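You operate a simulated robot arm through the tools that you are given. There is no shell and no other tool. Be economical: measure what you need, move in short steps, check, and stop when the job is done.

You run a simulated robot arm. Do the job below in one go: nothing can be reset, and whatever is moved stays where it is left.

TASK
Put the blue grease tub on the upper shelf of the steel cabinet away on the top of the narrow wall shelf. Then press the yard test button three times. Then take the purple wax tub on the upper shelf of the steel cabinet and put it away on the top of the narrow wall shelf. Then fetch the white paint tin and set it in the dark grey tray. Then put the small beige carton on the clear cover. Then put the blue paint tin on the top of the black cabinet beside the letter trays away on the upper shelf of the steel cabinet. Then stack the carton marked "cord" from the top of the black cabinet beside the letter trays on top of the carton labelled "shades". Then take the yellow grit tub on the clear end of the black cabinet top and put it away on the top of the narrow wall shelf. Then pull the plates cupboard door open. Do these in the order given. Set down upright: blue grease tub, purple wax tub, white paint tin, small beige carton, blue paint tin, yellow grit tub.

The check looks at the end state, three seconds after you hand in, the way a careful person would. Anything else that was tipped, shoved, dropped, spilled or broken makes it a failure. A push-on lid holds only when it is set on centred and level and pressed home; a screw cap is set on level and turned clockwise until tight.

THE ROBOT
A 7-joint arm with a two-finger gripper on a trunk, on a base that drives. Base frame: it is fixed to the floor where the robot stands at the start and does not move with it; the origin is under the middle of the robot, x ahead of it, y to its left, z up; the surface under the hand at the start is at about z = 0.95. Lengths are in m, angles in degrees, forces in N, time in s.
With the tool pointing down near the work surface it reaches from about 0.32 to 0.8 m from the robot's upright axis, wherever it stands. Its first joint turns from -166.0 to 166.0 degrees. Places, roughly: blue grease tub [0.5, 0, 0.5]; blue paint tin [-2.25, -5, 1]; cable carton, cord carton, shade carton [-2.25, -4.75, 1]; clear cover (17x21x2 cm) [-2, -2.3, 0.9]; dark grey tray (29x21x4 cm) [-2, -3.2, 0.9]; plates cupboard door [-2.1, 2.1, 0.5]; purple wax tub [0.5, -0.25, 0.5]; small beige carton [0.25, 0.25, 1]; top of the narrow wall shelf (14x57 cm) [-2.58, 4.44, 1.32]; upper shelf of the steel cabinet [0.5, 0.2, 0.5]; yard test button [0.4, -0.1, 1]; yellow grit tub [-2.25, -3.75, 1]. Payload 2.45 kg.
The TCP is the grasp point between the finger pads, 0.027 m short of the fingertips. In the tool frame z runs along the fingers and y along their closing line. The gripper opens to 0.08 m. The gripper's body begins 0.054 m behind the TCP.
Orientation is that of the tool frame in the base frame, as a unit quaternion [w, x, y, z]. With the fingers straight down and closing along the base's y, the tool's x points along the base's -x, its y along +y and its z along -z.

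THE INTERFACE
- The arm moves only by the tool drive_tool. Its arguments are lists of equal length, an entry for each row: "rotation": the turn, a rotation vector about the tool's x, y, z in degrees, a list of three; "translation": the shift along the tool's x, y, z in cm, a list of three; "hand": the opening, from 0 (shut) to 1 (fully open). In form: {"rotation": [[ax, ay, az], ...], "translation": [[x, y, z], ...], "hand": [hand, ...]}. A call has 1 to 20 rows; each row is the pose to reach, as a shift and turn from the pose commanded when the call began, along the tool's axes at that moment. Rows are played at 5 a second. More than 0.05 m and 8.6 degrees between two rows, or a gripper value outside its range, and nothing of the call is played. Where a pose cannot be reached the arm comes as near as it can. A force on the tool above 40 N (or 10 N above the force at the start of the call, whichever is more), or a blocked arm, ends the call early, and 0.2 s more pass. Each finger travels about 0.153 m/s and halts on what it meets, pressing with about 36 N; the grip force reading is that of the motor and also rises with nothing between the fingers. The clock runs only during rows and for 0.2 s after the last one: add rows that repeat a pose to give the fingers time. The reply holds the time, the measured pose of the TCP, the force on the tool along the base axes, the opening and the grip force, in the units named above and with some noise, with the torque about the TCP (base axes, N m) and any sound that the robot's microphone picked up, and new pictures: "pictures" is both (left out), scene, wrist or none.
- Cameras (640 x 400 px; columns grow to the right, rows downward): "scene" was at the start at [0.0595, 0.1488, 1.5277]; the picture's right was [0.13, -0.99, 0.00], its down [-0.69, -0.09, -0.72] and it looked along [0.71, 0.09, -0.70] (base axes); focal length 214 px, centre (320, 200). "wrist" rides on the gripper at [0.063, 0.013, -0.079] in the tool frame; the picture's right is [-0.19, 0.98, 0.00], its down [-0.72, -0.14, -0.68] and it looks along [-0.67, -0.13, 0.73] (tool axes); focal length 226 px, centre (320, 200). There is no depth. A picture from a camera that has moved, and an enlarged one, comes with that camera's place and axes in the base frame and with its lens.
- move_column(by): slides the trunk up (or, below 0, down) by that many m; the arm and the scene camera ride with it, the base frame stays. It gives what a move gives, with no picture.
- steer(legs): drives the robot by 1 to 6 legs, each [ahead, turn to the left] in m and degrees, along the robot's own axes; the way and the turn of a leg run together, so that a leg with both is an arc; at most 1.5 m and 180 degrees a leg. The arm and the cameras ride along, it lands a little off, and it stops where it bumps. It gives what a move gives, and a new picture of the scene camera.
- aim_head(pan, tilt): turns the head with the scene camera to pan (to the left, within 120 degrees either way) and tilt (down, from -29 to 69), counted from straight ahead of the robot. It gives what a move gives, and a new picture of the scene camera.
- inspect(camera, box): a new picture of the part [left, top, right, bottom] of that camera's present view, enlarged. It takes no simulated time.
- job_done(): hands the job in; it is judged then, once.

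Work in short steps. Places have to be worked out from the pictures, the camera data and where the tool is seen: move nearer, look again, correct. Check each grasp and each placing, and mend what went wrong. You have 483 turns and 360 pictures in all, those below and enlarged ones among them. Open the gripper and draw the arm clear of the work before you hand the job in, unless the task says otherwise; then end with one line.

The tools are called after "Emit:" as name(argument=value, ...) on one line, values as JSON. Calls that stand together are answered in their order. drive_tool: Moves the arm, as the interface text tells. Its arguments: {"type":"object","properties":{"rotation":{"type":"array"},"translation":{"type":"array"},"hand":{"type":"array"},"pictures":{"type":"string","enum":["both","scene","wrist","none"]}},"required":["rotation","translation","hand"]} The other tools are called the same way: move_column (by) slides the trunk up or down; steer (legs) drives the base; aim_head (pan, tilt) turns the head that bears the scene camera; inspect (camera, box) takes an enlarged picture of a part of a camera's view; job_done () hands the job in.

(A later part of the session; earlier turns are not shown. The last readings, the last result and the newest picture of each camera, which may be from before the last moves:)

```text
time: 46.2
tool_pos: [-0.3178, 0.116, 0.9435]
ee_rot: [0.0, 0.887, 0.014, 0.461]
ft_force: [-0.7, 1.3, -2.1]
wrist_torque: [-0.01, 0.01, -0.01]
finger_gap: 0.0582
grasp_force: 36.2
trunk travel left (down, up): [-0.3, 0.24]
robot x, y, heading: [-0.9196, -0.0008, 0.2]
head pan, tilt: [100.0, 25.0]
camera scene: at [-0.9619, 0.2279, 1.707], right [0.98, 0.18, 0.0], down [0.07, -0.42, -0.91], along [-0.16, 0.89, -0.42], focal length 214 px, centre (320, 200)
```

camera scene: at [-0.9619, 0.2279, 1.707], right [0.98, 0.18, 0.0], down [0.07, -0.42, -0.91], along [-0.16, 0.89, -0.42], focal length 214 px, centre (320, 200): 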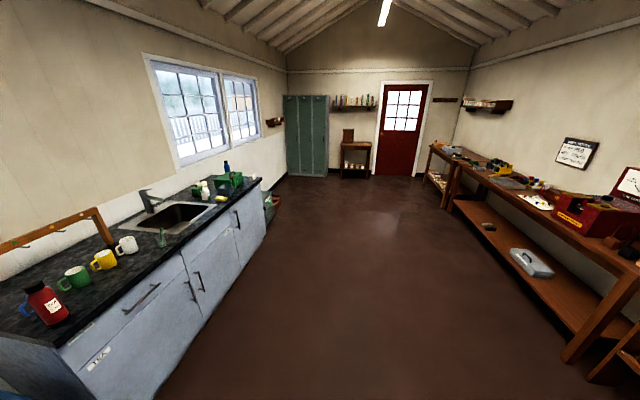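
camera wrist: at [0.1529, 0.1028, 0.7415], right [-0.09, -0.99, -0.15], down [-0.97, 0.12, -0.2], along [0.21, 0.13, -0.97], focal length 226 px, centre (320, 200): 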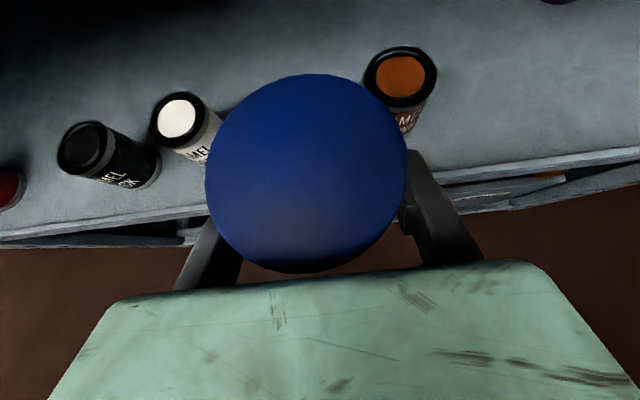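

The floor lane along +y is free; the narrow wall shelf is on the left wall by the far window. I turn left, drive 4.4 m and turn to face it.

Emit:
steer(legs=[[0, 90], [1.5, 0], [1.5, 0], [1.35, 0], [0, 90]])

Emit:
aim_head(pan=0, tilt=20)

```text
time: 74.7
tool_pos: [-1.5631, 4.2044, 0.9446]
ee_rot: [-0.461, -0.007, 0.888, 0.002]
ft_force: [0.5, 1.1, -2.3]
wrist_torque: [0.04, 0.01, -0.02]
finger_gap: 0.0581
grasp_force: 36.3
trunk travel left (down, up): [-0.3, 0.24]
robot x, y, heading: [-0.9592, 4.3105, 179.4]
head pan, tilt: [100.0, 25.0]
camera scene: at [-0.9269, 4.0778, 1.707], right [-0.99, -0.16, 0.0], down [-0.07, 0.42, -0.91], along [0.15, -0.89, -0.42], focal length 214 px, centre (320, 200)
```

scene: 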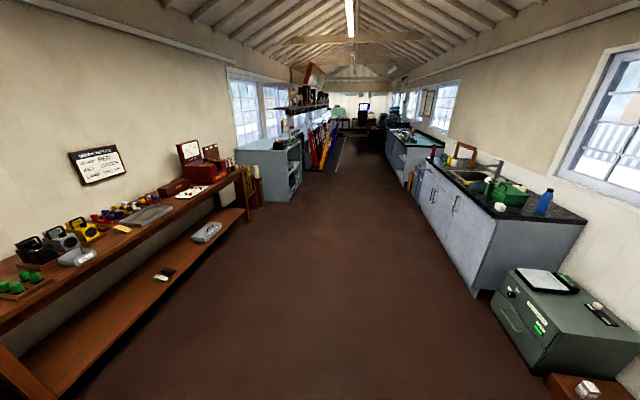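

```text
time: 76.5
tool_pos: [-1.5639, 4.2059, 0.9445]
ee_rot: [-0.461, -0.006, 0.887, 0.003]
ft_force: [0.4, 0.2, -2.2]
wrist_torque: [-0.01, -0.01, 0.03]
finger_gap: 0.0584
grasp_force: 36.5
trunk travel left (down, up): [-0.3, 0.24]
robot x, y, heading: [-0.9606, 4.3153, 179.1]
head pan, tilt: [0.0, 20.0]
camera scene: at [-1.035, 4.1697, 1.715], right [0.01, 1.0, 0.0], down [0.34, 0.0, -0.94], along [-0.94, 0.01, -0.34], focal length 214 px, centre (320, 200)
```

scene: 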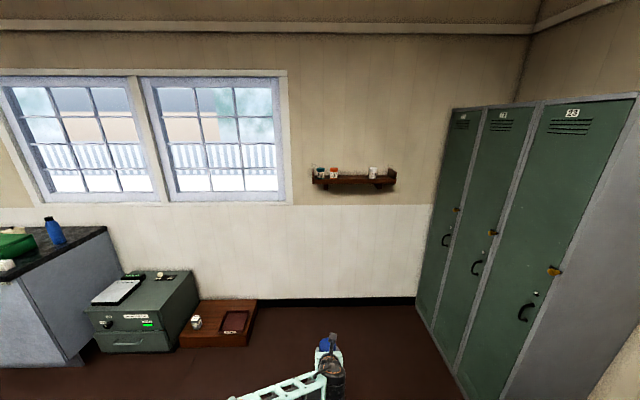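

The shelf carries a few items. I drive 0.6 m closer, raise the trunk and zoom in.

Emit:
steer(legs=[[0.6, 0]])

Emit:
move_column(by=0.24)

Emit:
inspect(camera="scene", box=[240, 160, 480, 310])

```text
time: 79.8
tool_pos: [-2.1631, 4.203, 0.944]
ee_rot: [-0.461, -0.01, 0.887, 0.001]
ft_force: [0.4, 0.1, -2.0]
wrist_torque: [0.01, 0.04, 0.01]
finger_gap: 0.0584
grasp_force: 35.8
trunk travel left (down, up): [-0.3, 0.24]
robot x, y, heading: [-1.5588, 4.3158, 179.6]
head pan, tilt: [0.0, 20.0]
camera scene: at [-1.6346, 4.1734, 1.715], right [0.0, 1.0, 0.0], down [0.34, 0.0, -0.94], along [-0.94, 0.0, -0.34], focal length 214 px, centre (320, 200)
```

scene: 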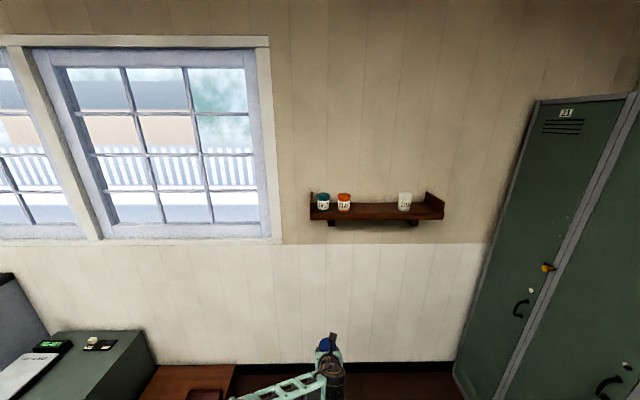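

```text
time: 82.3
tool_pos: [-2.1636, 4.2026, 1.1826]
ee_rot: [-0.461, -0.01, 0.887, 0.001]
ft_force: [-0.4, -1.9, -1.6]
wrist_torque: [0.0, 0.0, -0.02]
finger_gap: 0.0585
grasp_force: 35.9
trunk travel left (down, up): [-0.54, 0.0]
robot x, y, heading: [-1.5579, 4.3203, 179.6]
head pan, tilt: [0.0, 20.0]
```

```text
2.67 times, centred on (360, 235) of scene
camera zoom: at [-1.6344, 4.1733, 1.9549], right [0.0, 1.0, 0.0], down [0.34, 0.0, -0.94], along [-0.94, 0.0, -0.34], focal length 572 px, centre (213, 107)
```

zoom: 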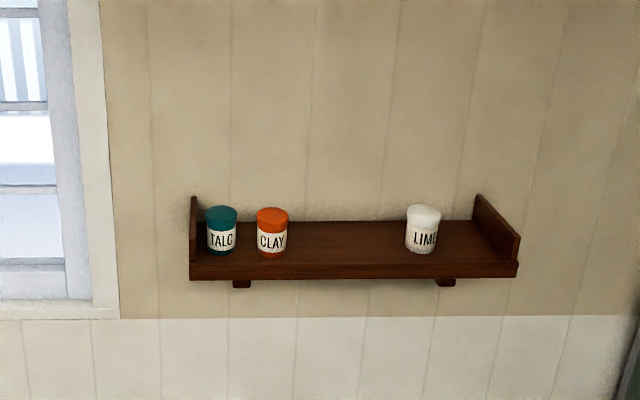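

Talc, clay and lime stand on the shelf; free room is between clay (y≈4.29) and lime (y≈4.575). I raise the hand to z≈1.43 and shift to y≈4.385 here before closing in.

Emit:
drive_tool(rotation=[[0, 0, 0], [0, 0, 0], [0, 0, 0], [0, 0, 0], [0, 0, 0], [0, 0, 0], [0, 0, 0], [0, 0, 0]], translation=[[2.56, 2.2, -1.79], [5.12, 4.5, -3.58], [7.7, 6.8, -5.4], [10.2, 9.0, -7.1], [12.8, 11.3, -8.9], [15.4, 13.6, -10.7], [17.9, 16, -12.5], [20.5, 18.2, -14.3]], hand=[0, 0, 0, 0, 0, 0, 0, 0])

```text
time: 84.2
tool_pos: [-2.1652, 4.3856, 1.4345]
ee_rot: [-0.461, -0.01, 0.887, 0.0]
ft_force: [-0.1, 1.2, -1.4]
wrist_torque: [0.0, 0.02, 0.02]
finger_gap: 0.058
grasp_force: 36.1
trunk travel left (down, up): [-0.54, 0.0]
robot x, y, heading: [-1.5587, 4.3173, 179.6]
head pan, tilt: [0.0, 20.0]
camera scene: at [-1.6332, 4.1761, 1.9553], right [0.0, 1.0, 0.0], down [0.34, 0.0, -0.94], along [-0.94, 0.0, -0.34], focal length 214 px, centre (320, 200)
camera wrist: at [-2.1356, 4.3967, 1.5318], right [0.09, 0.98, -0.15], down [0.97, -0.12, -0.2], along [-0.21, -0.13, -0.97], focal length 226 px, centre (320, 200)
```

scene: 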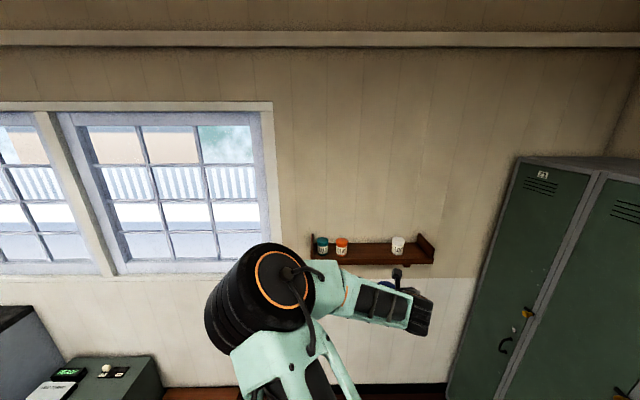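
wrist: 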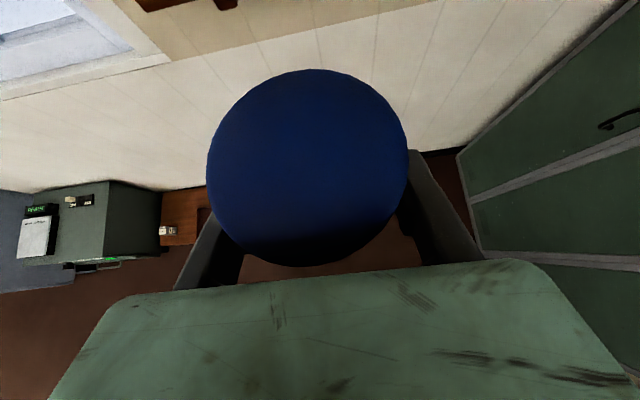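

Height is good. I drive 0.25 m ahead so that the hand stands just before the shelf.

Emit:
steer(legs=[[0.24, 0]])

Emit:
inspect(camera="wrist", box=[0, 0, 640, 400])

```text
time: 85.9
tool_pos: [-2.4048, 4.383, 1.4333]
ee_rot: [-0.46, -0.011, 0.888, 0.0]
ft_force: [-0.5, 0.7, -1.1]
wrist_torque: [0.01, -0.01, -0.01]
finger_gap: 0.0582
grasp_force: 36.2
trunk travel left (down, up): [-0.54, 0.0]
robot x, y, heading: [-1.7924, 4.3177, 180.0]
head pan, tilt: [0.0, 20.0]
camera scene: at [-1.8739, 4.1743, 1.955], right [0.0, 1.0, 0.0], down [0.34, 0.0, -0.94], along [-0.94, 0.0, -0.34], focal length 214 px, centre (320, 200)
```

scene: 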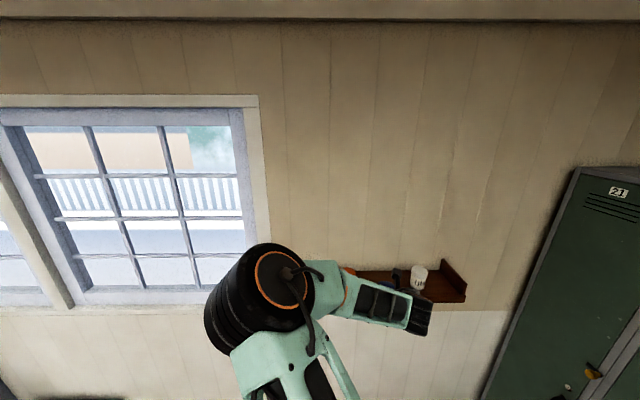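

```text
1.00 times, centred on (320, 200) of wrist (not enlarged: the box is as wide or as high as the picture)
camera zoom: at [-2.376, 4.3945, 1.5307], right [0.09, 0.98, -0.15], down [0.97, -0.12, -0.2], along [-0.21, -0.13, -0.97], focal length 226 px, centre (320, 200)
```

zoom: 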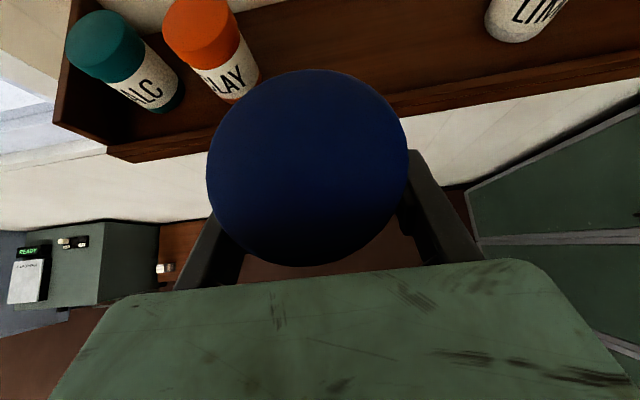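

Clay base at y≈4.28, lime at y≈4.575, so y≈4.38 leaves room. I move forward over the shelf to x≈-2.58.

Emit:
drive_tool(rotation=[[0, 0, 0], [0, 0, 0], [0, 0, 0], [0, 0, 0], [0, 0, 0]], translation=[[2, 0, 2.86], [4, 0, 5.7], [6, 0, 8.6], [8, 0, 11.4], [10, 0, 14.3]], hand=[0, 0, 0, 0, 0])

```text
time: 87.1
tool_pos: [-2.5813, 4.3813, 1.4314]
ee_rot: [-0.46, -0.011, 0.888, 0.0]
ft_force: [0.0, 0.7, -1.3]
wrist_torque: [0.03, -0.01, -0.02]
finger_gap: 0.0582
grasp_force: 36.2
trunk travel left (down, up): [-0.54, 0.0]
robot x, y, heading: [-1.7986, 4.3162, 180.2]
head pan, tilt: [0.0, 20.0]
camera scene: at [-1.8738, 4.1751, 1.955], right [0.0, 1.0, 0.0], down [0.34, 0.0, -0.94], along [-0.94, 0.0, -0.34], focal length 214 px, centre (320, 200)
camera wrist: at [-2.5517, 4.3918, 1.5295], right [0.09, 0.98, -0.15], down [0.97, -0.12, -0.2], along [-0.21, -0.13, -0.97], focal length 226 px, centre (320, 200)
```

scene: 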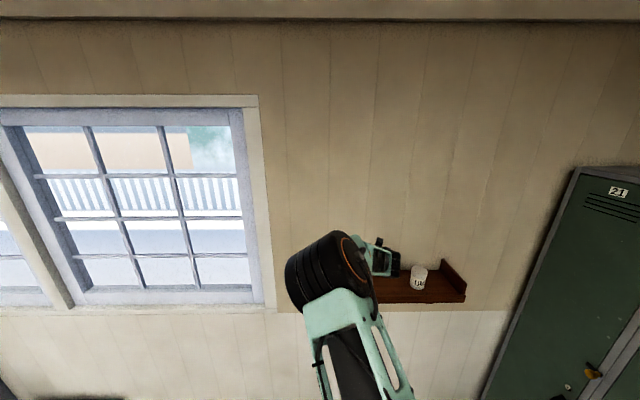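
wrist: 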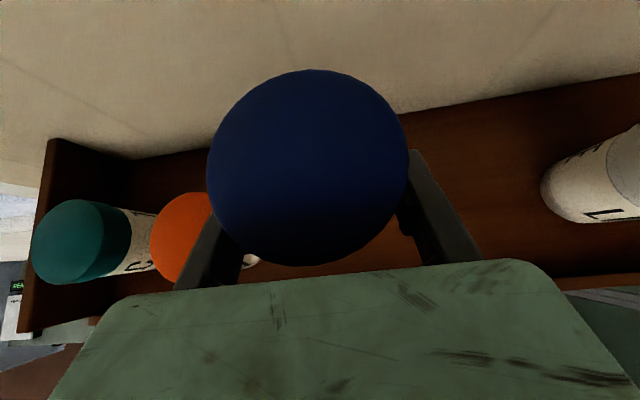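

Clear of both neighbours. I lower 4.5 cm, then feel for contact in small steps.

Emit:
drive_tool(rotation=[[0, 0, 0], [0, 0, 0], [0, 0, 0]], translation=[[-1.0, 0, 1.4], [-2.2, 0, 2.3], [-3.4, 0, 3.2]], hand=[0, 0, 0])

```text
time: 87.9
tool_pos: [-2.5855, 4.3811, 1.3864]
ee_rot: [-0.46, -0.011, 0.888, -0.001]
ft_force: [0.0, 0.1, -1.7]
wrist_torque: [0.01, -0.01, -0.04]
finger_gap: 0.0581
grasp_force: 36.1
trunk travel left (down, up): [-0.54, 0.0]
robot x, y, heading: [-1.7966, 4.3145, 179.9]
head pan, tilt: [0.0, 20.0]
camera scene: at [-1.8732, 4.1744, 1.955], right [0.0, 1.0, 0.0], down [0.34, 0.0, -0.94], along [-0.94, 0.0, -0.34], focal length 214 px, centre (320, 200)
camera wrist: at [-2.5563, 4.3919, 1.4837], right [0.09, 0.98, -0.15], down [0.97, -0.12, -0.2], along [-0.21, -0.13, -0.97], focal length 226 px, centre (320, 200)
```

scene: 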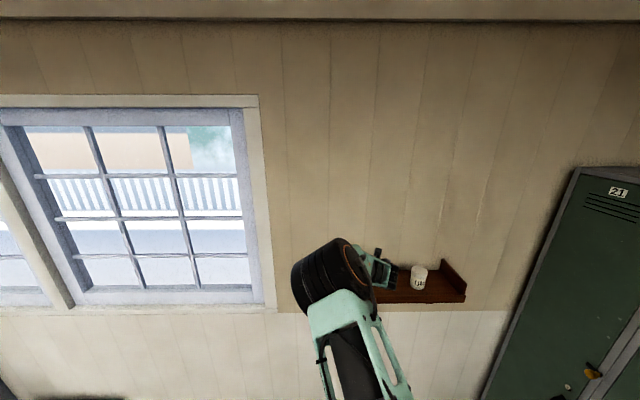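
wrist: 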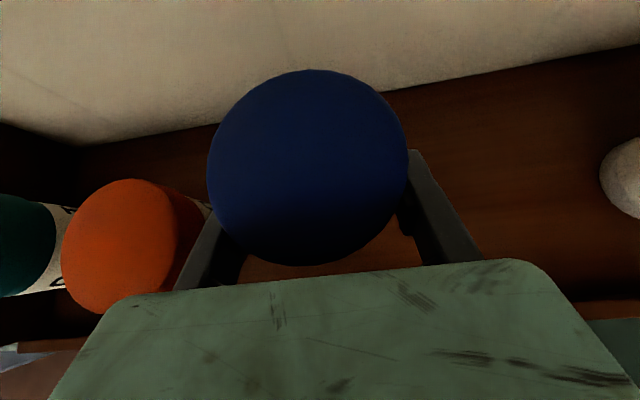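

No contact yet; I lower further 1 cm.

Emit:
drive_tool(rotation=[[0, 0, 0], [0, 0, 0], [0, 0, 0]], translation=[[-0.25, 0, 0.17], [-0.5, 0, 0.35], [-0.82, 0, 0.57]], hand=[0, 0, 0], pictures="none")

Emit:
drive_tool(rotation=[[0, 0, 0], [0, 0, 0]], translation=[[-0.25, 0, 0.17], [-0.41, 0, 0.29]], hand=[0, 0], pictures="none")

```text
time: 88.7
tool_pos: [-2.585, 4.3806, 1.3766]
ee_rot: [-0.461, -0.011, 0.887, 0.001]
ft_force: [0.0, -0.9, -2.1]
wrist_torque: [-0.02, 0.0, 0.0]
finger_gap: 0.0582
grasp_force: 35.9
trunk travel left (down, up): [-0.54, 0.0]
robot x, y, heading: [-1.7976, 4.3183, 179.7]
head pan, tilt: [0.0, 20.0]
```

```text
time: 89.3
tool_pos: [-2.5846, 4.3812, 1.3717]
ee_rot: [-0.46, -0.011, 0.888, 0.0]
ft_force: [-0.2, 0.3, -2.2]
wrist_torque: [0.05, -0.02, 0.0]
finger_gap: 0.0582
grasp_force: 36.7
trunk travel left (down, up): [-0.54, 0.0]
robot x, y, heading: [-1.7963, 4.3167, 179.8]
head pan, tilt: [0.0, 20.0]
```

No contact yet at 1.372; I go on 5 mm at a time.

Emit:
drive_tool(rotation=[[0, 0, 0], [0, 0, 0]], translation=[[-0.2, 0, 0.14], [-0.41, 0, 0.29]], hand=[0, 0], pictures="none")

Emit:
drive_tool(rotation=[[0, 0, 0], [0, 0, 0]], translation=[[-0.2, 0, 0.14], [-0.41, 0, 0.29]], hand=[0, 0], pictures="wrist")

```text
time: 89.9
tool_pos: [-2.5851, 4.3803, 1.3675]
ee_rot: [-0.461, -0.01, 0.887, 0.001]
ft_force: [0.5, -0.7, -2.4]
wrist_torque: [-0.01, 0.03, 0.02]
finger_gap: 0.058
grasp_force: 36.4
trunk travel left (down, up): [-0.54, 0.0]
robot x, y, heading: [-1.7931, 4.3154, 179.8]
head pan, tilt: [0.0, 20.0]
```

```text
time: 90.5
tool_pos: [-2.5856, 4.3804, 1.3617]
ee_rot: [-0.462, -0.01, 0.887, 0.001]
ft_force: [-1.1, -0.3, -2.3]
wrist_torque: [0.0, 0.01, -0.01]
finger_gap: 0.0582
grasp_force: 35.9
trunk travel left (down, up): [-0.54, 0.0]
robot x, y, heading: [-1.7998, 4.3172, 180.0]
head pan, tilt: [0.0, 20.0]
camera wrist: at [-2.5562, 4.3917, 1.4594], right [0.09, 0.98, -0.15], down [0.97, -0.12, -0.2], along [-0.21, -0.13, -0.97], focal length 226 px, centre (320, 200)
```

wrist: 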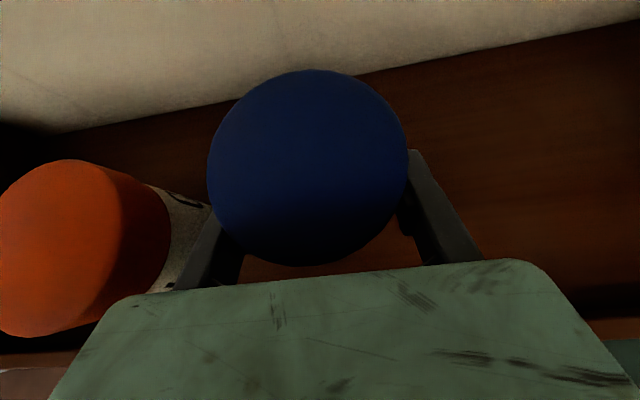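

Grease lid is still about 1 cm higher than the clay lid. I keep lowering.

Emit:
drive_tool(rotation=[[0, 0, 0], [0, 0, 0]], translation=[[-0.2, 0, 0.14], [-0.41, 0, 0.29]], hand=[0, 0], pictures="none")

Emit:
drive_tool(rotation=[[0, 0, 0], [0, 0, 0]], translation=[[-0.12, 0, 0.09], [-0.25, 0, 0.17]], hand=[0, 0], pictures="none")

Emit:
drive_tool(rotation=[[0, 0, 0], [0, 0, 0]], translation=[[-0.12, 0, 0.09], [-0.25, 0, 0.17]], hand=[0, 0], pictures="wrist")

```text
time: 91.1
tool_pos: [-2.5857, 4.3811, 1.3588]
ee_rot: [-0.462, -0.01, 0.887, 0.001]
ft_force: [-0.6, -1.0, 4.6]
wrist_torque: [-0.19, 0.07, -0.09]
finger_gap: 0.058
grasp_force: 36.2
trunk travel left (down, up): [-0.54, 0.0]
robot x, y, heading: [-1.7977, 4.3132, 179.8]
head pan, tilt: [0.0, 20.0]
```

```text
time: 91.7
tool_pos: [-2.5849, 4.38, 1.3577]
ee_rot: [-0.465, -0.01, 0.886, 0.0]
ft_force: [-4.2, 1.1, 26.2]
wrist_torque: [-0.49, -0.36, 0.0]
finger_gap: 0.0586
grasp_force: 36.0
trunk travel left (down, up): [-0.54, 0.0]
robot x, y, heading: [-1.7939, 4.3144, 179.9]
head pan, tilt: [0.0, 20.0]
```

```text
time: 92.3
tool_pos: [-2.5832, 4.382, 1.3552]
ee_rot: [-0.463, -0.011, 0.886, 0.0]
ft_force: [-6.7, 2.2, 34.2]
wrist_torque: [-0.31, 0.0, -0.01]
finger_gap: 0.0584
grasp_force: 35.8
trunk travel left (down, up): [-0.54, 0.0]
robot x, y, heading: [-1.7976, 4.3162, 179.9]
head pan, tilt: [0.0, 20.0]
camera wrist: at [-2.554, 4.3926, 1.4524], right [0.09, 0.98, -0.15], down [0.97, -0.12, -0.2], along [-0.22, -0.13, -0.97], focal length 226 px, centre (320, 200)
```

wrist: 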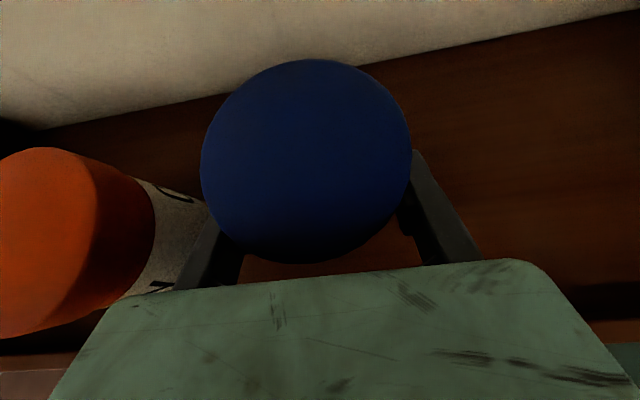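

Contact: the tub stands on the shelf (bottom is 38 mm below the TCP). I relax 5 mm upward and open the fingers a little.

Emit:
drive_tool(rotation=[[0, 0, 0], [0, 0, 0], [0, 0, 0], [0, 0, 0], [0, 0, 0]], translation=[[0.25, 0, -0.17], [0.41, 0, -0.29], [0.41, 0, -0.29], [0.41, 0, -0.29], [0.41, 0, -0.29]], hand=[0, 0, 0.78, 0.86, 0.88], pictures="wrist")

```text
time: 93.5
tool_pos: [-2.5829, 4.3801, 1.3555]
ee_rot: [-0.461, -0.011, 0.888, 0.001]
ft_force: [-0.4, 0.1, 0.1]
wrist_torque: [0.01, -0.01, -0.02]
finger_gap: 0.0703
grasp_force: 0.1
trunk travel left (down, up): [-0.54, 0.0]
robot x, y, heading: [-1.7948, 4.3126, 179.9]
head pan, tilt: [0.0, 20.0]
camera wrist: at [-2.5552, 4.3923, 1.4531], right [0.09, 0.98, -0.15], down [0.97, -0.12, -0.2], along [-0.21, -0.13, -0.97], focal length 226 px, centre (320, 200)
```

wrist: 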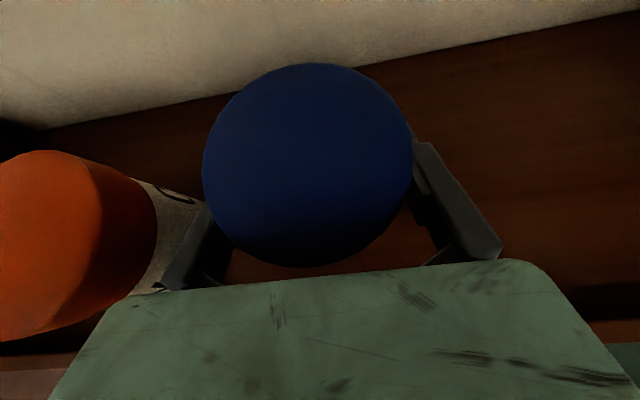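

Released and upright. I withdraw backward along the tool axis.

Emit:
drive_tool(rotation=[[0, 0, 0], [0, 0, 0], [0, 0, 0], [0, 0, 0], [0, 0, 0]], translation=[[0, 0, -2], [0, 0, -5], [0, 0, -9], [0, 0, -13], [0, 0, -17]], hand=[0.88, 0.88, 0.88, 0.9, 1])

```text
time: 94.7
tool_pos: [-2.4424, 4.385, 1.4553]
ee_rot: [-0.461, -0.011, 0.887, 0.001]
ft_force: [0.0, 0.5, -0.3]
wrist_torque: [-0.01, 0.01, 0.0]
finger_gap: 0.0803
grasp_force: 0.0
trunk travel left (down, up): [-0.54, 0.0]
robot x, y, heading: [-1.7925, 4.3133, 179.8]
head pan, tilt: [0.0, 20.0]
camera scene: at [-1.8691, 4.1746, 1.9553], right [0.0, 1.0, 0.0], down [0.34, 0.0, -0.94], along [-0.94, 0.0, -0.34], focal length 214 px, centre (320, 200)
camera wrist: at [-2.4139, 4.3966, 1.5529], right [0.09, 0.98, -0.15], down [0.97, -0.12, -0.2], along [-0.21, -0.13, -0.97], focal length 226 px, centre (320, 200)
```

scene: 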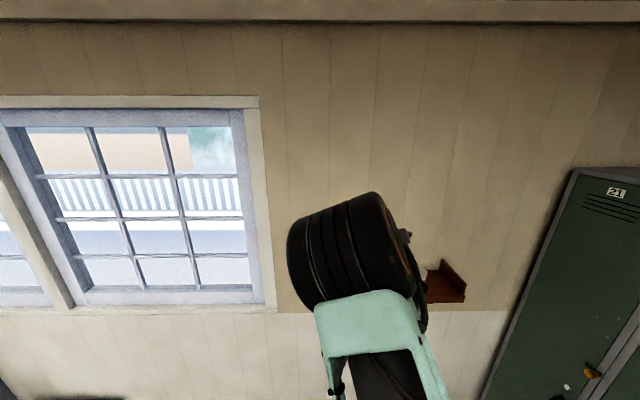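
wrist: 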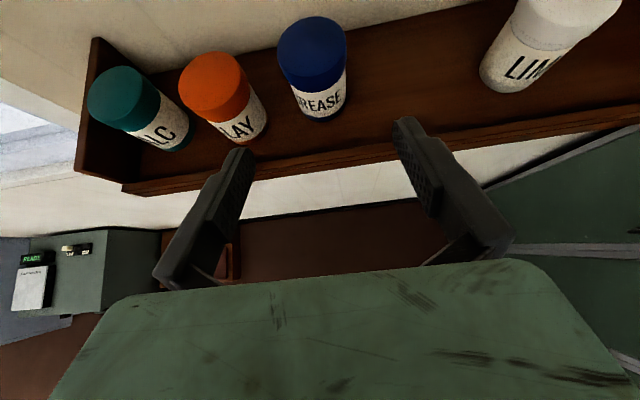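

The grease tub stands upright with clearance. I back away and return to the steel cabinet.

Emit:
steer(legs=[[-0.85, 0], [0, 90], [1.5, 0], [1.5, 0], [1.33, 0], [0, 90]])

Emit:
move_column(by=-0.3)

Emit:
aim_head(pan=-10, tilt=40)

```text
time: 127.4
tool_pos: [-0.3955, -0.0778, 1.4542]
ee_rot: [0.001, 0.887, 0.01, 0.461]
ft_force: [-0.3, 0.0, 0.3]
wrist_torque: [-0.02, -0.01, 0.04]
finger_gap: 0.08
grasp_force: 0.1
trunk travel left (down, up): [-0.54, 0.0]
robot x, y, heading: [-1.0489, -0.0095, -0.1]
head pan, tilt: [0.0, 20.0]
camera scene: at [-0.9743, 0.1298, 1.955], right [-0.01, -1.0, 0.0], down [-0.34, 0.0, -0.94], along [0.94, 0.0, -0.34], focal length 214 px, centre (320, 200)
```

scene: 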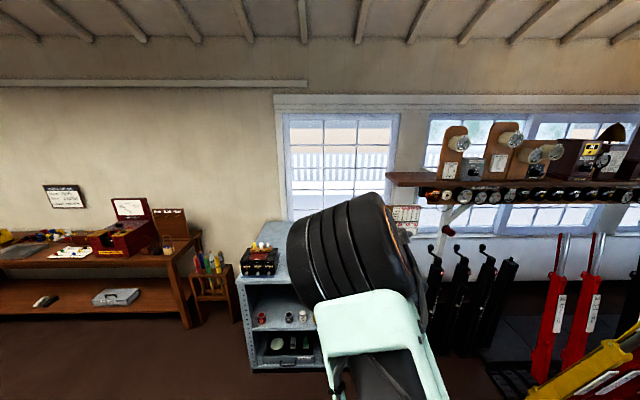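

```text
time: 130.4
tool_pos: [-0.3966, -0.0784, 1.1541]
ee_rot: [0.001, 0.888, 0.009, 0.461]
ft_force: [-0.6, -1.1, -0.5]
wrist_torque: [0.02, -0.02, 0.0]
finger_gap: 0.0799
grasp_force: 0.1
trunk travel left (down, up): [-0.24, 0.3]
robot x, y, heading: [-1.0436, -0.007, -0.1]
head pan, tilt: [0.0, 20.0]
```

```text
time: 131.2
tool_pos: [-0.3961, -0.0794, 1.1541]
ee_rot: [0.001, 0.887, 0.01, 0.462]
ft_force: [0.6, -0.5, -0.5]
wrist_torque: [-0.01, 0.0, -0.02]
finger_gap: 0.0801
grasp_force: 0.0
trunk travel left (down, up): [-0.24, 0.3]
robot x, y, heading: [-1.0488, -0.0049, -0.3]
head pan, tilt: [-10.0, 40.0]
camera scene: at [-0.9838, 0.1149, 1.6237], right [-0.18, -0.98, 0.0], down [-0.63, 0.11, -0.77], along [0.75, -0.14, -0.64], focal length 214 px, centre (320, 200)
```

scene: 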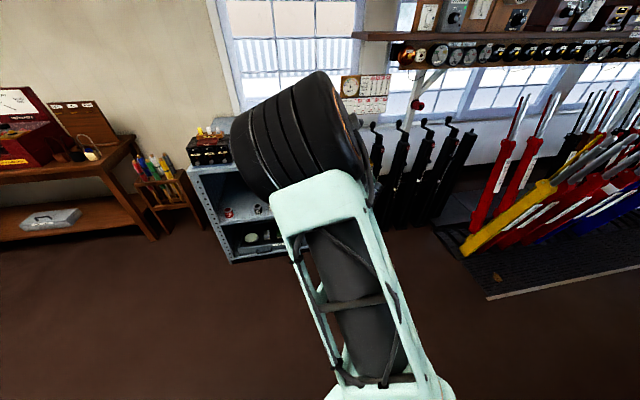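

I turn the tool back to pointing down, raising it a bit, so the elbow clears the camera's view.

Emit:
drive_tool(rotation=[[0, -8, 0], [0, -16, 0], [0, -24, 0], [0, -32, 0], [0, -40, 0], [0, -48, 0], [0, -55, 0], [0, -55, 0]], translation=[[1, 0, -0.7], [2, 0, -1.4], [3, 0, -2.1], [4, 0, -2.8], [5, 0, -3.5], [6, 0, -4.2], [7, 0, -5], [8, 0, -5.7]], hand=[1, 1, 1, 1, 0.5, 0.2, 0, 0], pictures="scene")

```text
time: 133.0
tool_pos: [-0.3982, -0.0776, 1.2536]
ee_rot: [0.005, 1.0, 0.008, -0.002]
ft_force: [0.3, 0.4, -1.0]
wrist_torque: [0.0, -0.01, 0.02]
finger_gap: 0.0
grasp_force: 29.8
trunk travel left (down, up): [-0.24, 0.3]
robot x, y, heading: [-1.0483, -0.0085, -0.1]
head pan, tilt: [-10.0, 40.0]
camera scene: at [-0.984, 0.1149, 1.6237], right [-0.18, -0.98, 0.0], down [-0.63, 0.11, -0.77], along [0.75, -0.14, -0.64], focal length 214 px, centre (320, 200)
```

scene: 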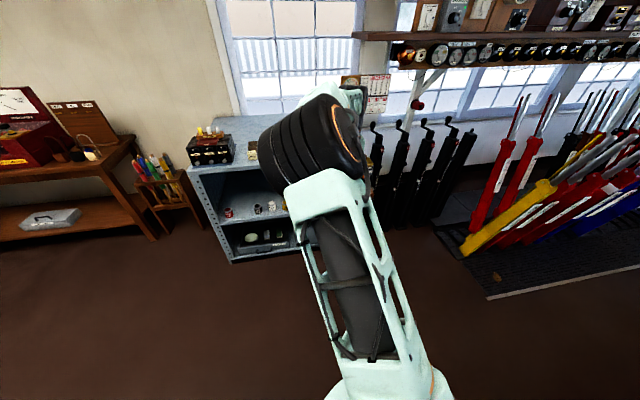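

Now I drive 0.75 m ahead so the hand hovers over the panel, and look with the wrist camera.

Emit:
steer(legs=[[0.75, 0]])

Emit:
inspect(camera="wrist", box=[0, 0, 640, 400])

```text
time: 137.1
tool_pos: [0.345, -0.081, 1.2521]
ee_rot: [0.005, 1.0, 0.009, -0.001]
ft_force: [-0.8, -0.2, 0.3]
wrist_torque: [-0.03, 0.03, -0.01]
finger_gap: 0.0
grasp_force: 29.7
trunk travel left (down, up): [-0.24, 0.3]
robot x, y, heading: [-0.3081, -0.0129, 0.0]
head pan, tilt: [-10.0, 40.0]
camera scene: at [-0.2413, 0.1117, 1.6236], right [-0.18, -0.98, 0.0], down [-0.63, 0.11, -0.77], along [0.75, -0.14, -0.64], focal length 214 px, centre (320, 200)
```

scene: 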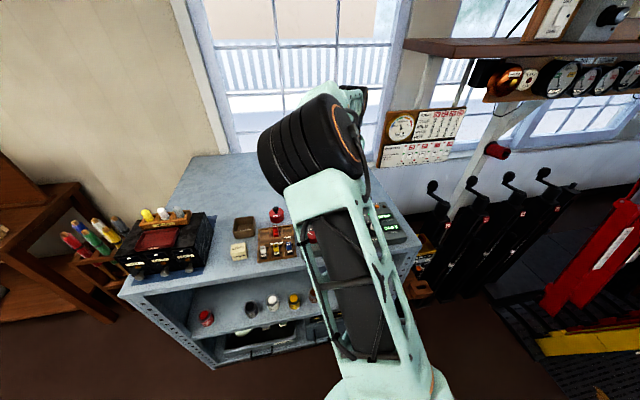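

```text
1.00 times, centred on (320, 200) of wrist (not enlarged: the box is as wide or as high as the picture)
camera zoom: at [0.4097, -0.0918, 1.3316], right [-0.18, -0.98, 0.01], down [-0.72, 0.14, 0.68], along [-0.67, 0.11, -0.73], focal length 226 px, centre (320, 200)
```

zoom: 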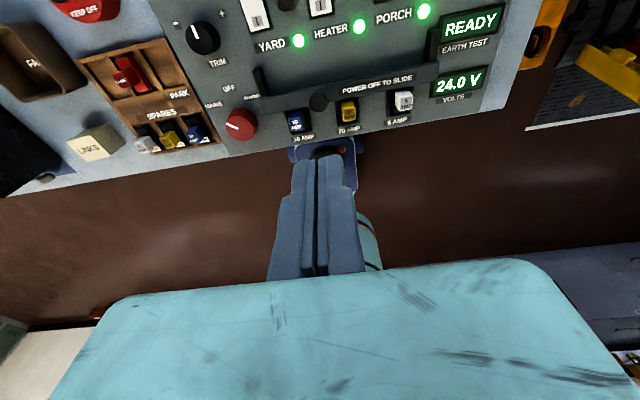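

I move the hand 12 cm further forward so the upper row with switches and test buttons comes into view.

Emit:
drive_tool(rotation=[[0, 0, 0], [0, 0, 0], [0, 0, 0]], translation=[[4, 0, 0], [8, 0, 0], [12, 0, 0]], hand=[0, 0, 0], pictures="wrist")

Emit:
inspect(camera="wrist", box=[140, 0, 460, 200])

```text
time: 137.9
tool_pos: [0.4656, -0.0859, 1.251]
ee_rot: [0.004, 1.0, 0.007, -0.003]
ft_force: [-0.3, -1.5, -0.5]
wrist_torque: [0.11, 0.02, -0.01]
finger_gap: 0.0
grasp_force: 30.0
trunk travel left (down, up): [-0.24, 0.3]
robot x, y, heading: [-0.3008, -0.0108, -0.0]
head pan, tilt: [-10.0, 40.0]
camera wrist: at [0.5309, -0.0969, 1.329], right [-0.18, -0.98, 0.01], down [-0.71, 0.14, 0.69], along [-0.68, 0.12, -0.73], focal length 226 px, centre (320, 200)
```

wrist: 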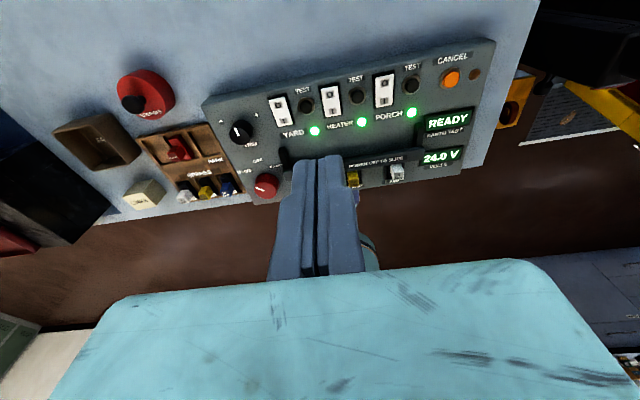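

```text
2.00 times, centred on (300, 100) of wrist
camera zoom: at [0.5309, -0.0969, 1.329], right [-0.18, -0.98, 0.01], down [-0.71, 0.14, 0.69], along [-0.68, 0.12, -0.73], focal length 452 px, centre (360, 400)
```

zoom: 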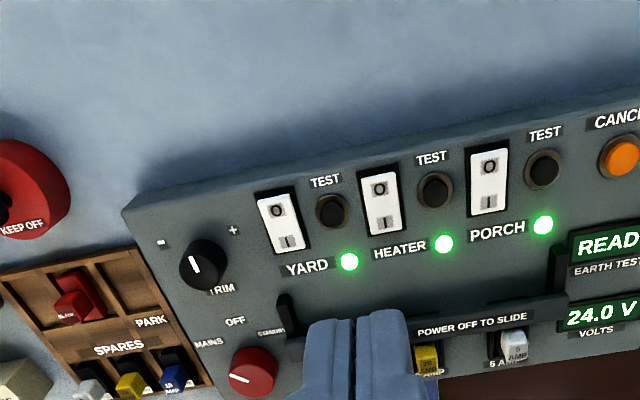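

The YARD test button is the first black button, computed at about (0.406, -0.058, 0.99). I bring the shut fingertips 6 cm above it.

Emit:
drive_tool(rotation=[[0, 0, 0], [0, 0, 0], [0, 0, 0], [0, 0, 0]], translation=[[-3, -1.5, 2], [-6, -2.9, 6], [-6, -2.9, 10.5], [-6, -2.9, 15]], hand=[0, 0, 0, 0])

Emit:
inspect(camera="wrist", box=[200, 50, 440, 200])

```text
refused: row 2 steps farther than a row can; nothing moved
```

```text
2.67 times, centred on (320, 125) of wrist
camera zoom: at [0.5309, -0.0969, 1.329], right [-0.18, -0.98, 0.01], down [-0.71, 0.14, 0.69], along [-0.68, 0.12, -0.73], focal length 603 px, centre (320, 400)
```

zoom: 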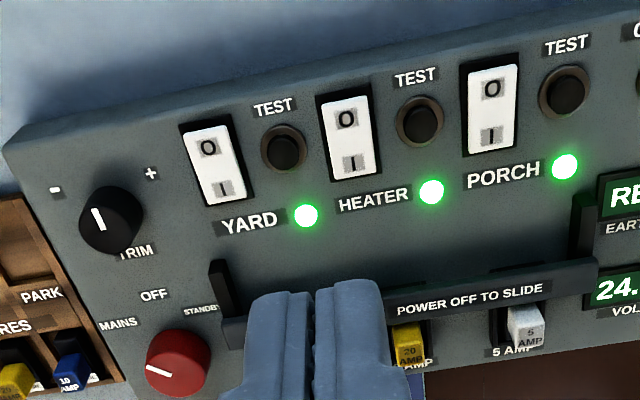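

A step was too large; I redo it with smaller ones.

Emit:
drive_tool(rotation=[[0, 0, 0], [0, 0, 0], [0, 0, 0], [0, 0, 0], [0, 0, 0]], translation=[[-3, -1.5, 1], [-6, -2.9, 3], [-6, -2.9, 7], [-6, -2.9, 11], [-6, -2.9, 15]], hand=[0, 0, 0, 0, 0])

Emit:
inspect(camera="wrist", box=[200, 50, 440, 200])

```text
time: 139.1
tool_pos: [0.4035, -0.0505, 1.1005]
ee_rot: [0.006, 1.0, 0.008, -0.001]
ft_force: [-0.1, -0.1, 0.3]
wrist_torque: [0.03, -0.03, -0.02]
finger_gap: 0.0002
grasp_force: 29.5
trunk travel left (down, up): [-0.24, 0.3]
robot x, y, heading: [-0.306, -0.0118, -0.3]
head pan, tilt: [-10.0, 40.0]
camera scene: at [-0.2416, 0.1119, 1.6236], right [-0.18, -0.98, 0.0], down [-0.63, 0.11, -0.77], along [0.75, -0.14, -0.64], focal length 214 px, centre (320, 200)
camera wrist: at [0.4677, -0.062, 1.1807], right [-0.18, -0.98, 0.01], down [-0.72, 0.14, 0.68], along [-0.67, 0.11, -0.73], focal length 226 px, centre (320, 200)
```

scene: 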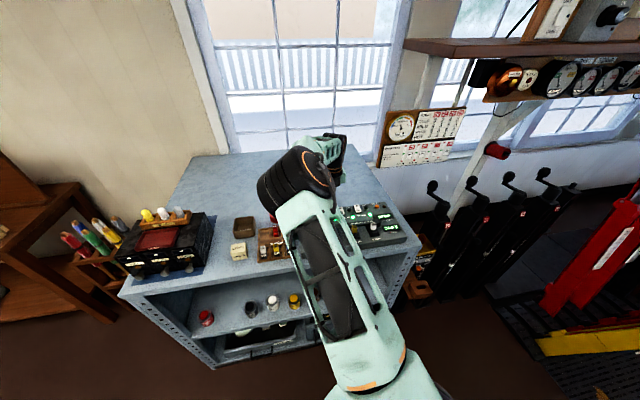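
wrist: 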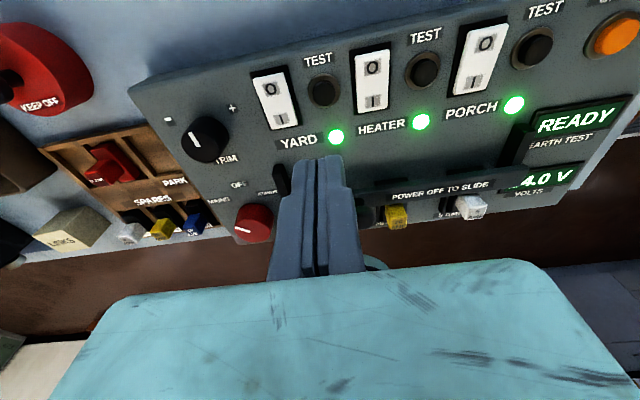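

```text
2.67 times, centred on (320, 125) of wrist
camera zoom: at [0.4677, -0.062, 1.1807], right [-0.18, -0.98, 0.01], down [-0.72, 0.14, 0.68], along [-0.67, 0.11, -0.73], focal length 603 px, centre (320, 400)
```

zoom: 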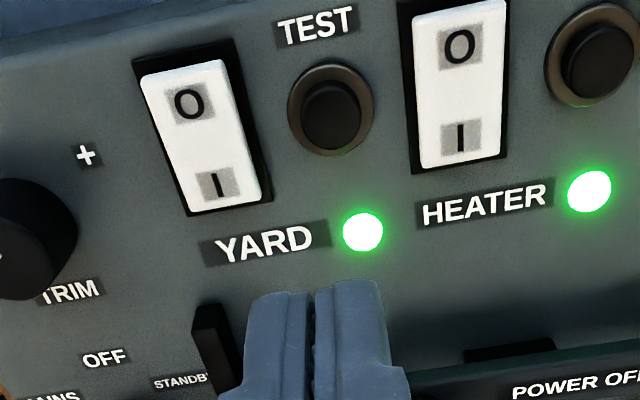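

Refined: button centre (0.407, -0.0573). I shift there and lower to just above it.

Emit:
drive_tool(rotation=[[0, 0, 0], [0, 0, 0], [0, 0, 0]], translation=[[0.35, 0.68, 0], [0.35, 0.68, 3], [0.35, 0.68, 5.8]], hand=[0, 0, 0], pictures="wrist")

Emit:
inspect(camera="wrist", box=[200, 50, 440, 200])

```text
time: 139.9
tool_pos: [0.4073, -0.0589, 1.0431]
ee_rot: [0.005, 1.0, 0.009, -0.001]
ft_force: [0.3, 0.1, 0.7]
wrist_torque: [-0.02, 0.0, -0.01]
finger_gap: 0.0001
grasp_force: 29.7
trunk travel left (down, up): [-0.24, 0.3]
robot x, y, heading: [-0.3038, -0.0101, -0.3]
head pan, tilt: [-10.0, 40.0]
camera wrist: at [0.4714, -0.0692, 1.1221], right [-0.18, -0.98, 0.01], down [-0.72, 0.14, 0.68], along [-0.67, 0.11, -0.73], focal length 226 px, centre (320, 200)
```

wrist: 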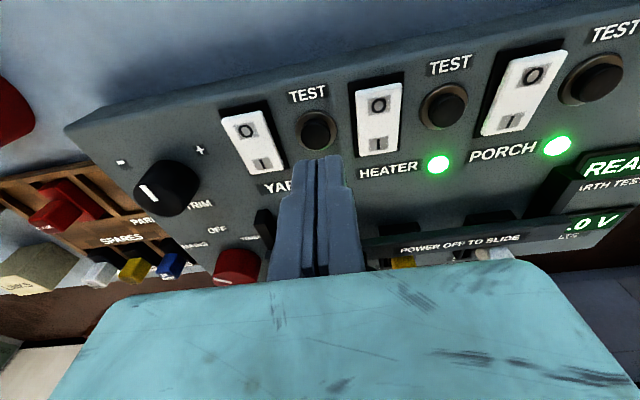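

```text
2.67 times, centred on (320, 125) of wrist
camera zoom: at [0.4714, -0.0692, 1.1221], right [-0.18, -0.98, 0.01], down [-0.72, 0.14, 0.68], along [-0.67, 0.11, -0.73], focal length 603 px, centre (320, 400)
```

zoom: 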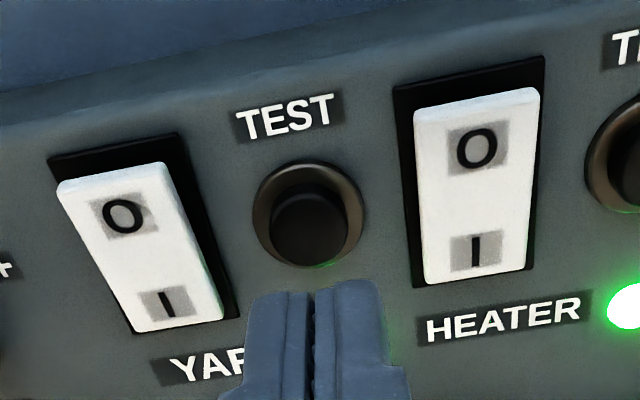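

Fingertips are right above the button. I lower gently and read the force.

Emit:
drive_tool(rotation=[[0, 0, 0], [0, 0, 0], [0, 0, 0]], translation=[[0, -0.1, 0.7], [0, -0.1, 1.4], [0, -0.1, 2.0]], hand=[0, 0, 0], pictures="wrist")

```text
time: 140.7
tool_pos: [0.4047, -0.0584, 1.0243]
ee_rot: [0.005, 1.0, 0.008, -0.001]
ft_force: [-1.0, 0.6, 0.5]
wrist_torque: [-0.01, 0.0, -0.01]
finger_gap: 0.0
grasp_force: 29.9
trunk travel left (down, up): [-0.24, 0.3]
robot x, y, heading: [-0.3037, -0.0141, -0.4]
head pan, tilt: [-10.0, 40.0]
camera wrist: at [0.4706, -0.0694, 1.1033], right [-0.18, -0.98, 0.01], down [-0.72, 0.14, 0.68], along [-0.67, 0.11, -0.73], focal length 226 px, centre (320, 200)
```

wrist: 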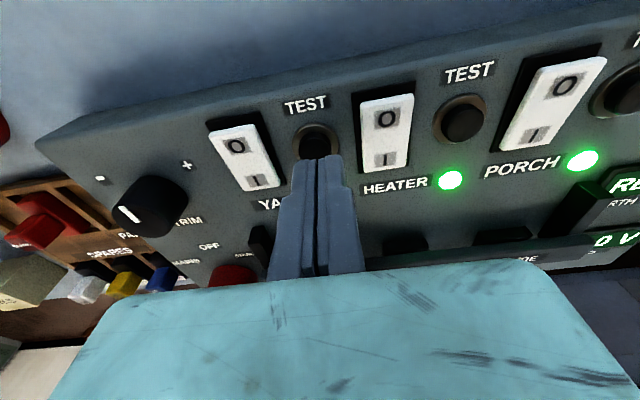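

Emit:
drive_tool(rotation=[[0, 0, 0], [0, 0, 0]], translation=[[0, 0, 0.3], [0, 0, 0.5]], hand=[0, 0], pictures="none")

Emit:
drive_tool(rotation=[[0, 0, 0], [0, 0, 0]], translation=[[0, 0, 0.2], [0, 0, 0.4]], hand=[0, 0], pictures="none")

```text
time: 141.3
tool_pos: [0.4066, -0.0579, 1.0183]
ee_rot: [0.006, 1.0, 0.009, -0.001]
ft_force: [-0.8, -0.2, 0.2]
wrist_torque: [0.03, -0.01, 0.01]
finger_gap: 0.0001
grasp_force: 30.3
trunk travel left (down, up): [-0.24, 0.3]
robot x, y, heading: [-0.3057, -0.0127, -0.1]
head pan, tilt: [-10.0, 40.0]
```

```text
time: 141.9
tool_pos: [0.4073, -0.0586, 1.0154]
ee_rot: [0.005, 1.0, 0.008, -0.001]
ft_force: [0.0, -0.2, -0.7]
wrist_torque: [0.02, 0.04, -0.01]
finger_gap: 0.0
grasp_force: 30.0
trunk travel left (down, up): [-0.24, 0.3]
robot x, y, heading: [-0.3049, -0.0156, -0.1]
head pan, tilt: [-10.0, 40.0]
```

Still no contact at tip height 0.988; I look closely.

Emit:
inspect(camera="wrist", box=[200, 50, 440, 200])

```text
2.67 times, centred on (320, 125) of wrist
camera zoom: at [0.4718, -0.0697, 1.0945], right [-0.18, -0.98, 0.01], down [-0.72, 0.14, 0.68], along [-0.67, 0.11, -0.73], focal length 603 px, centre (320, 400)
```

zoom: 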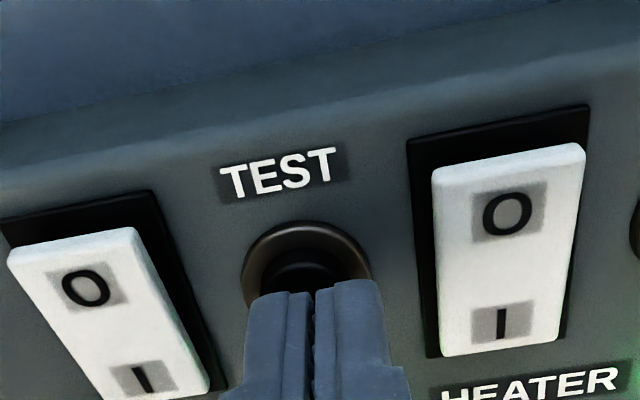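

Alignment is good. I continue lowering.

Emit:
drive_tool(rotation=[[0, 0, 0], [0, 0, 0]], translation=[[0, 0, 0.2], [0, 0, 0.4]], hand=[0, 0], pictures="none")

Emit:
drive_tool(rotation=[[0, 0, 0], [0, 0, 0]], translation=[[0, 0, 0.15], [0, 0, 0.3]], hand=[0, 0], pictures="none")

```text
time: 142.5
tool_pos: [0.4064, -0.0583, 1.0112]
ee_rot: [0.005, 1.0, 0.009, -0.002]
ft_force: [0.8, 1.5, 1.2]
wrist_torque: [-0.03, -0.01, -0.02]
finger_gap: 0.006
grasp_force: 30.0
trunk travel left (down, up): [-0.24, 0.3]
robot x, y, heading: [-0.3062, -0.0084, -0.3]
head pan, tilt: [-10.0, 40.0]
```

```text
time: 143.1
tool_pos: [0.4071, -0.0595, 1.0098]
ee_rot: [0.005, 1.0, 0.008, 0.001]
ft_force: [0.7, 0.4, 5.0]
wrist_torque: [0.03, 0.0, -0.02]
finger_gap: 0.0061
grasp_force: 29.6
trunk travel left (down, up): [-0.24, 0.3]
robot x, y, heading: [-0.3015, -0.014, -0.3]
head pan, tilt: [-10.0, 40.0]
heard: click
```

A click was heard: press one (fingers were spread slightly by the cap). I raise and check the display.

Emit:
drive_tool(rotation=[[0, 0, 0], [0, 0, 0], [0, 0, 0]], translation=[[0, 0, -0.6], [0, 0, -1.3], [0, 0, -1.3]], hand=[0, 0, 0], pictures="wrist")

```text
time: 143.9
tool_pos: [0.408, -0.0589, 1.0219]
ee_rot: [0.006, 1.0, 0.009, -0.002]
ft_force: [-0.6, -0.3, 0.3]
wrist_torque: [-0.01, -0.01, -0.02]
finger_gap: 0.0003
grasp_force: 30.0
trunk travel left (down, up): [-0.24, 0.3]
robot x, y, heading: [-0.3014, -0.0115, -0.0]
head pan, tilt: [-10.0, 40.0]
camera wrist: at [0.4718, -0.0701, 1.1006], right [-0.18, -0.98, 0.01], down [-0.72, 0.14, 0.68], along [-0.67, 0.11, -0.73], focal length 226 px, centre (320, 200)
```

wrist: 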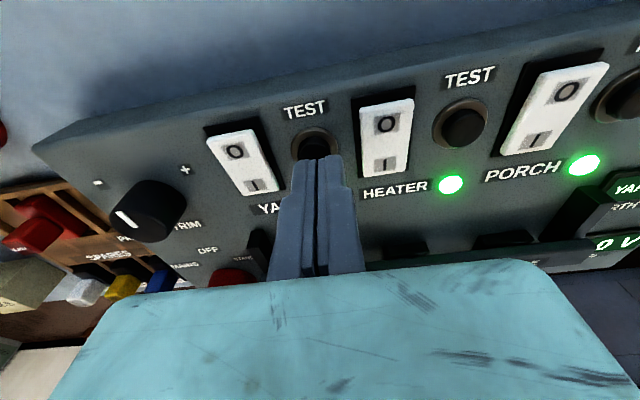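

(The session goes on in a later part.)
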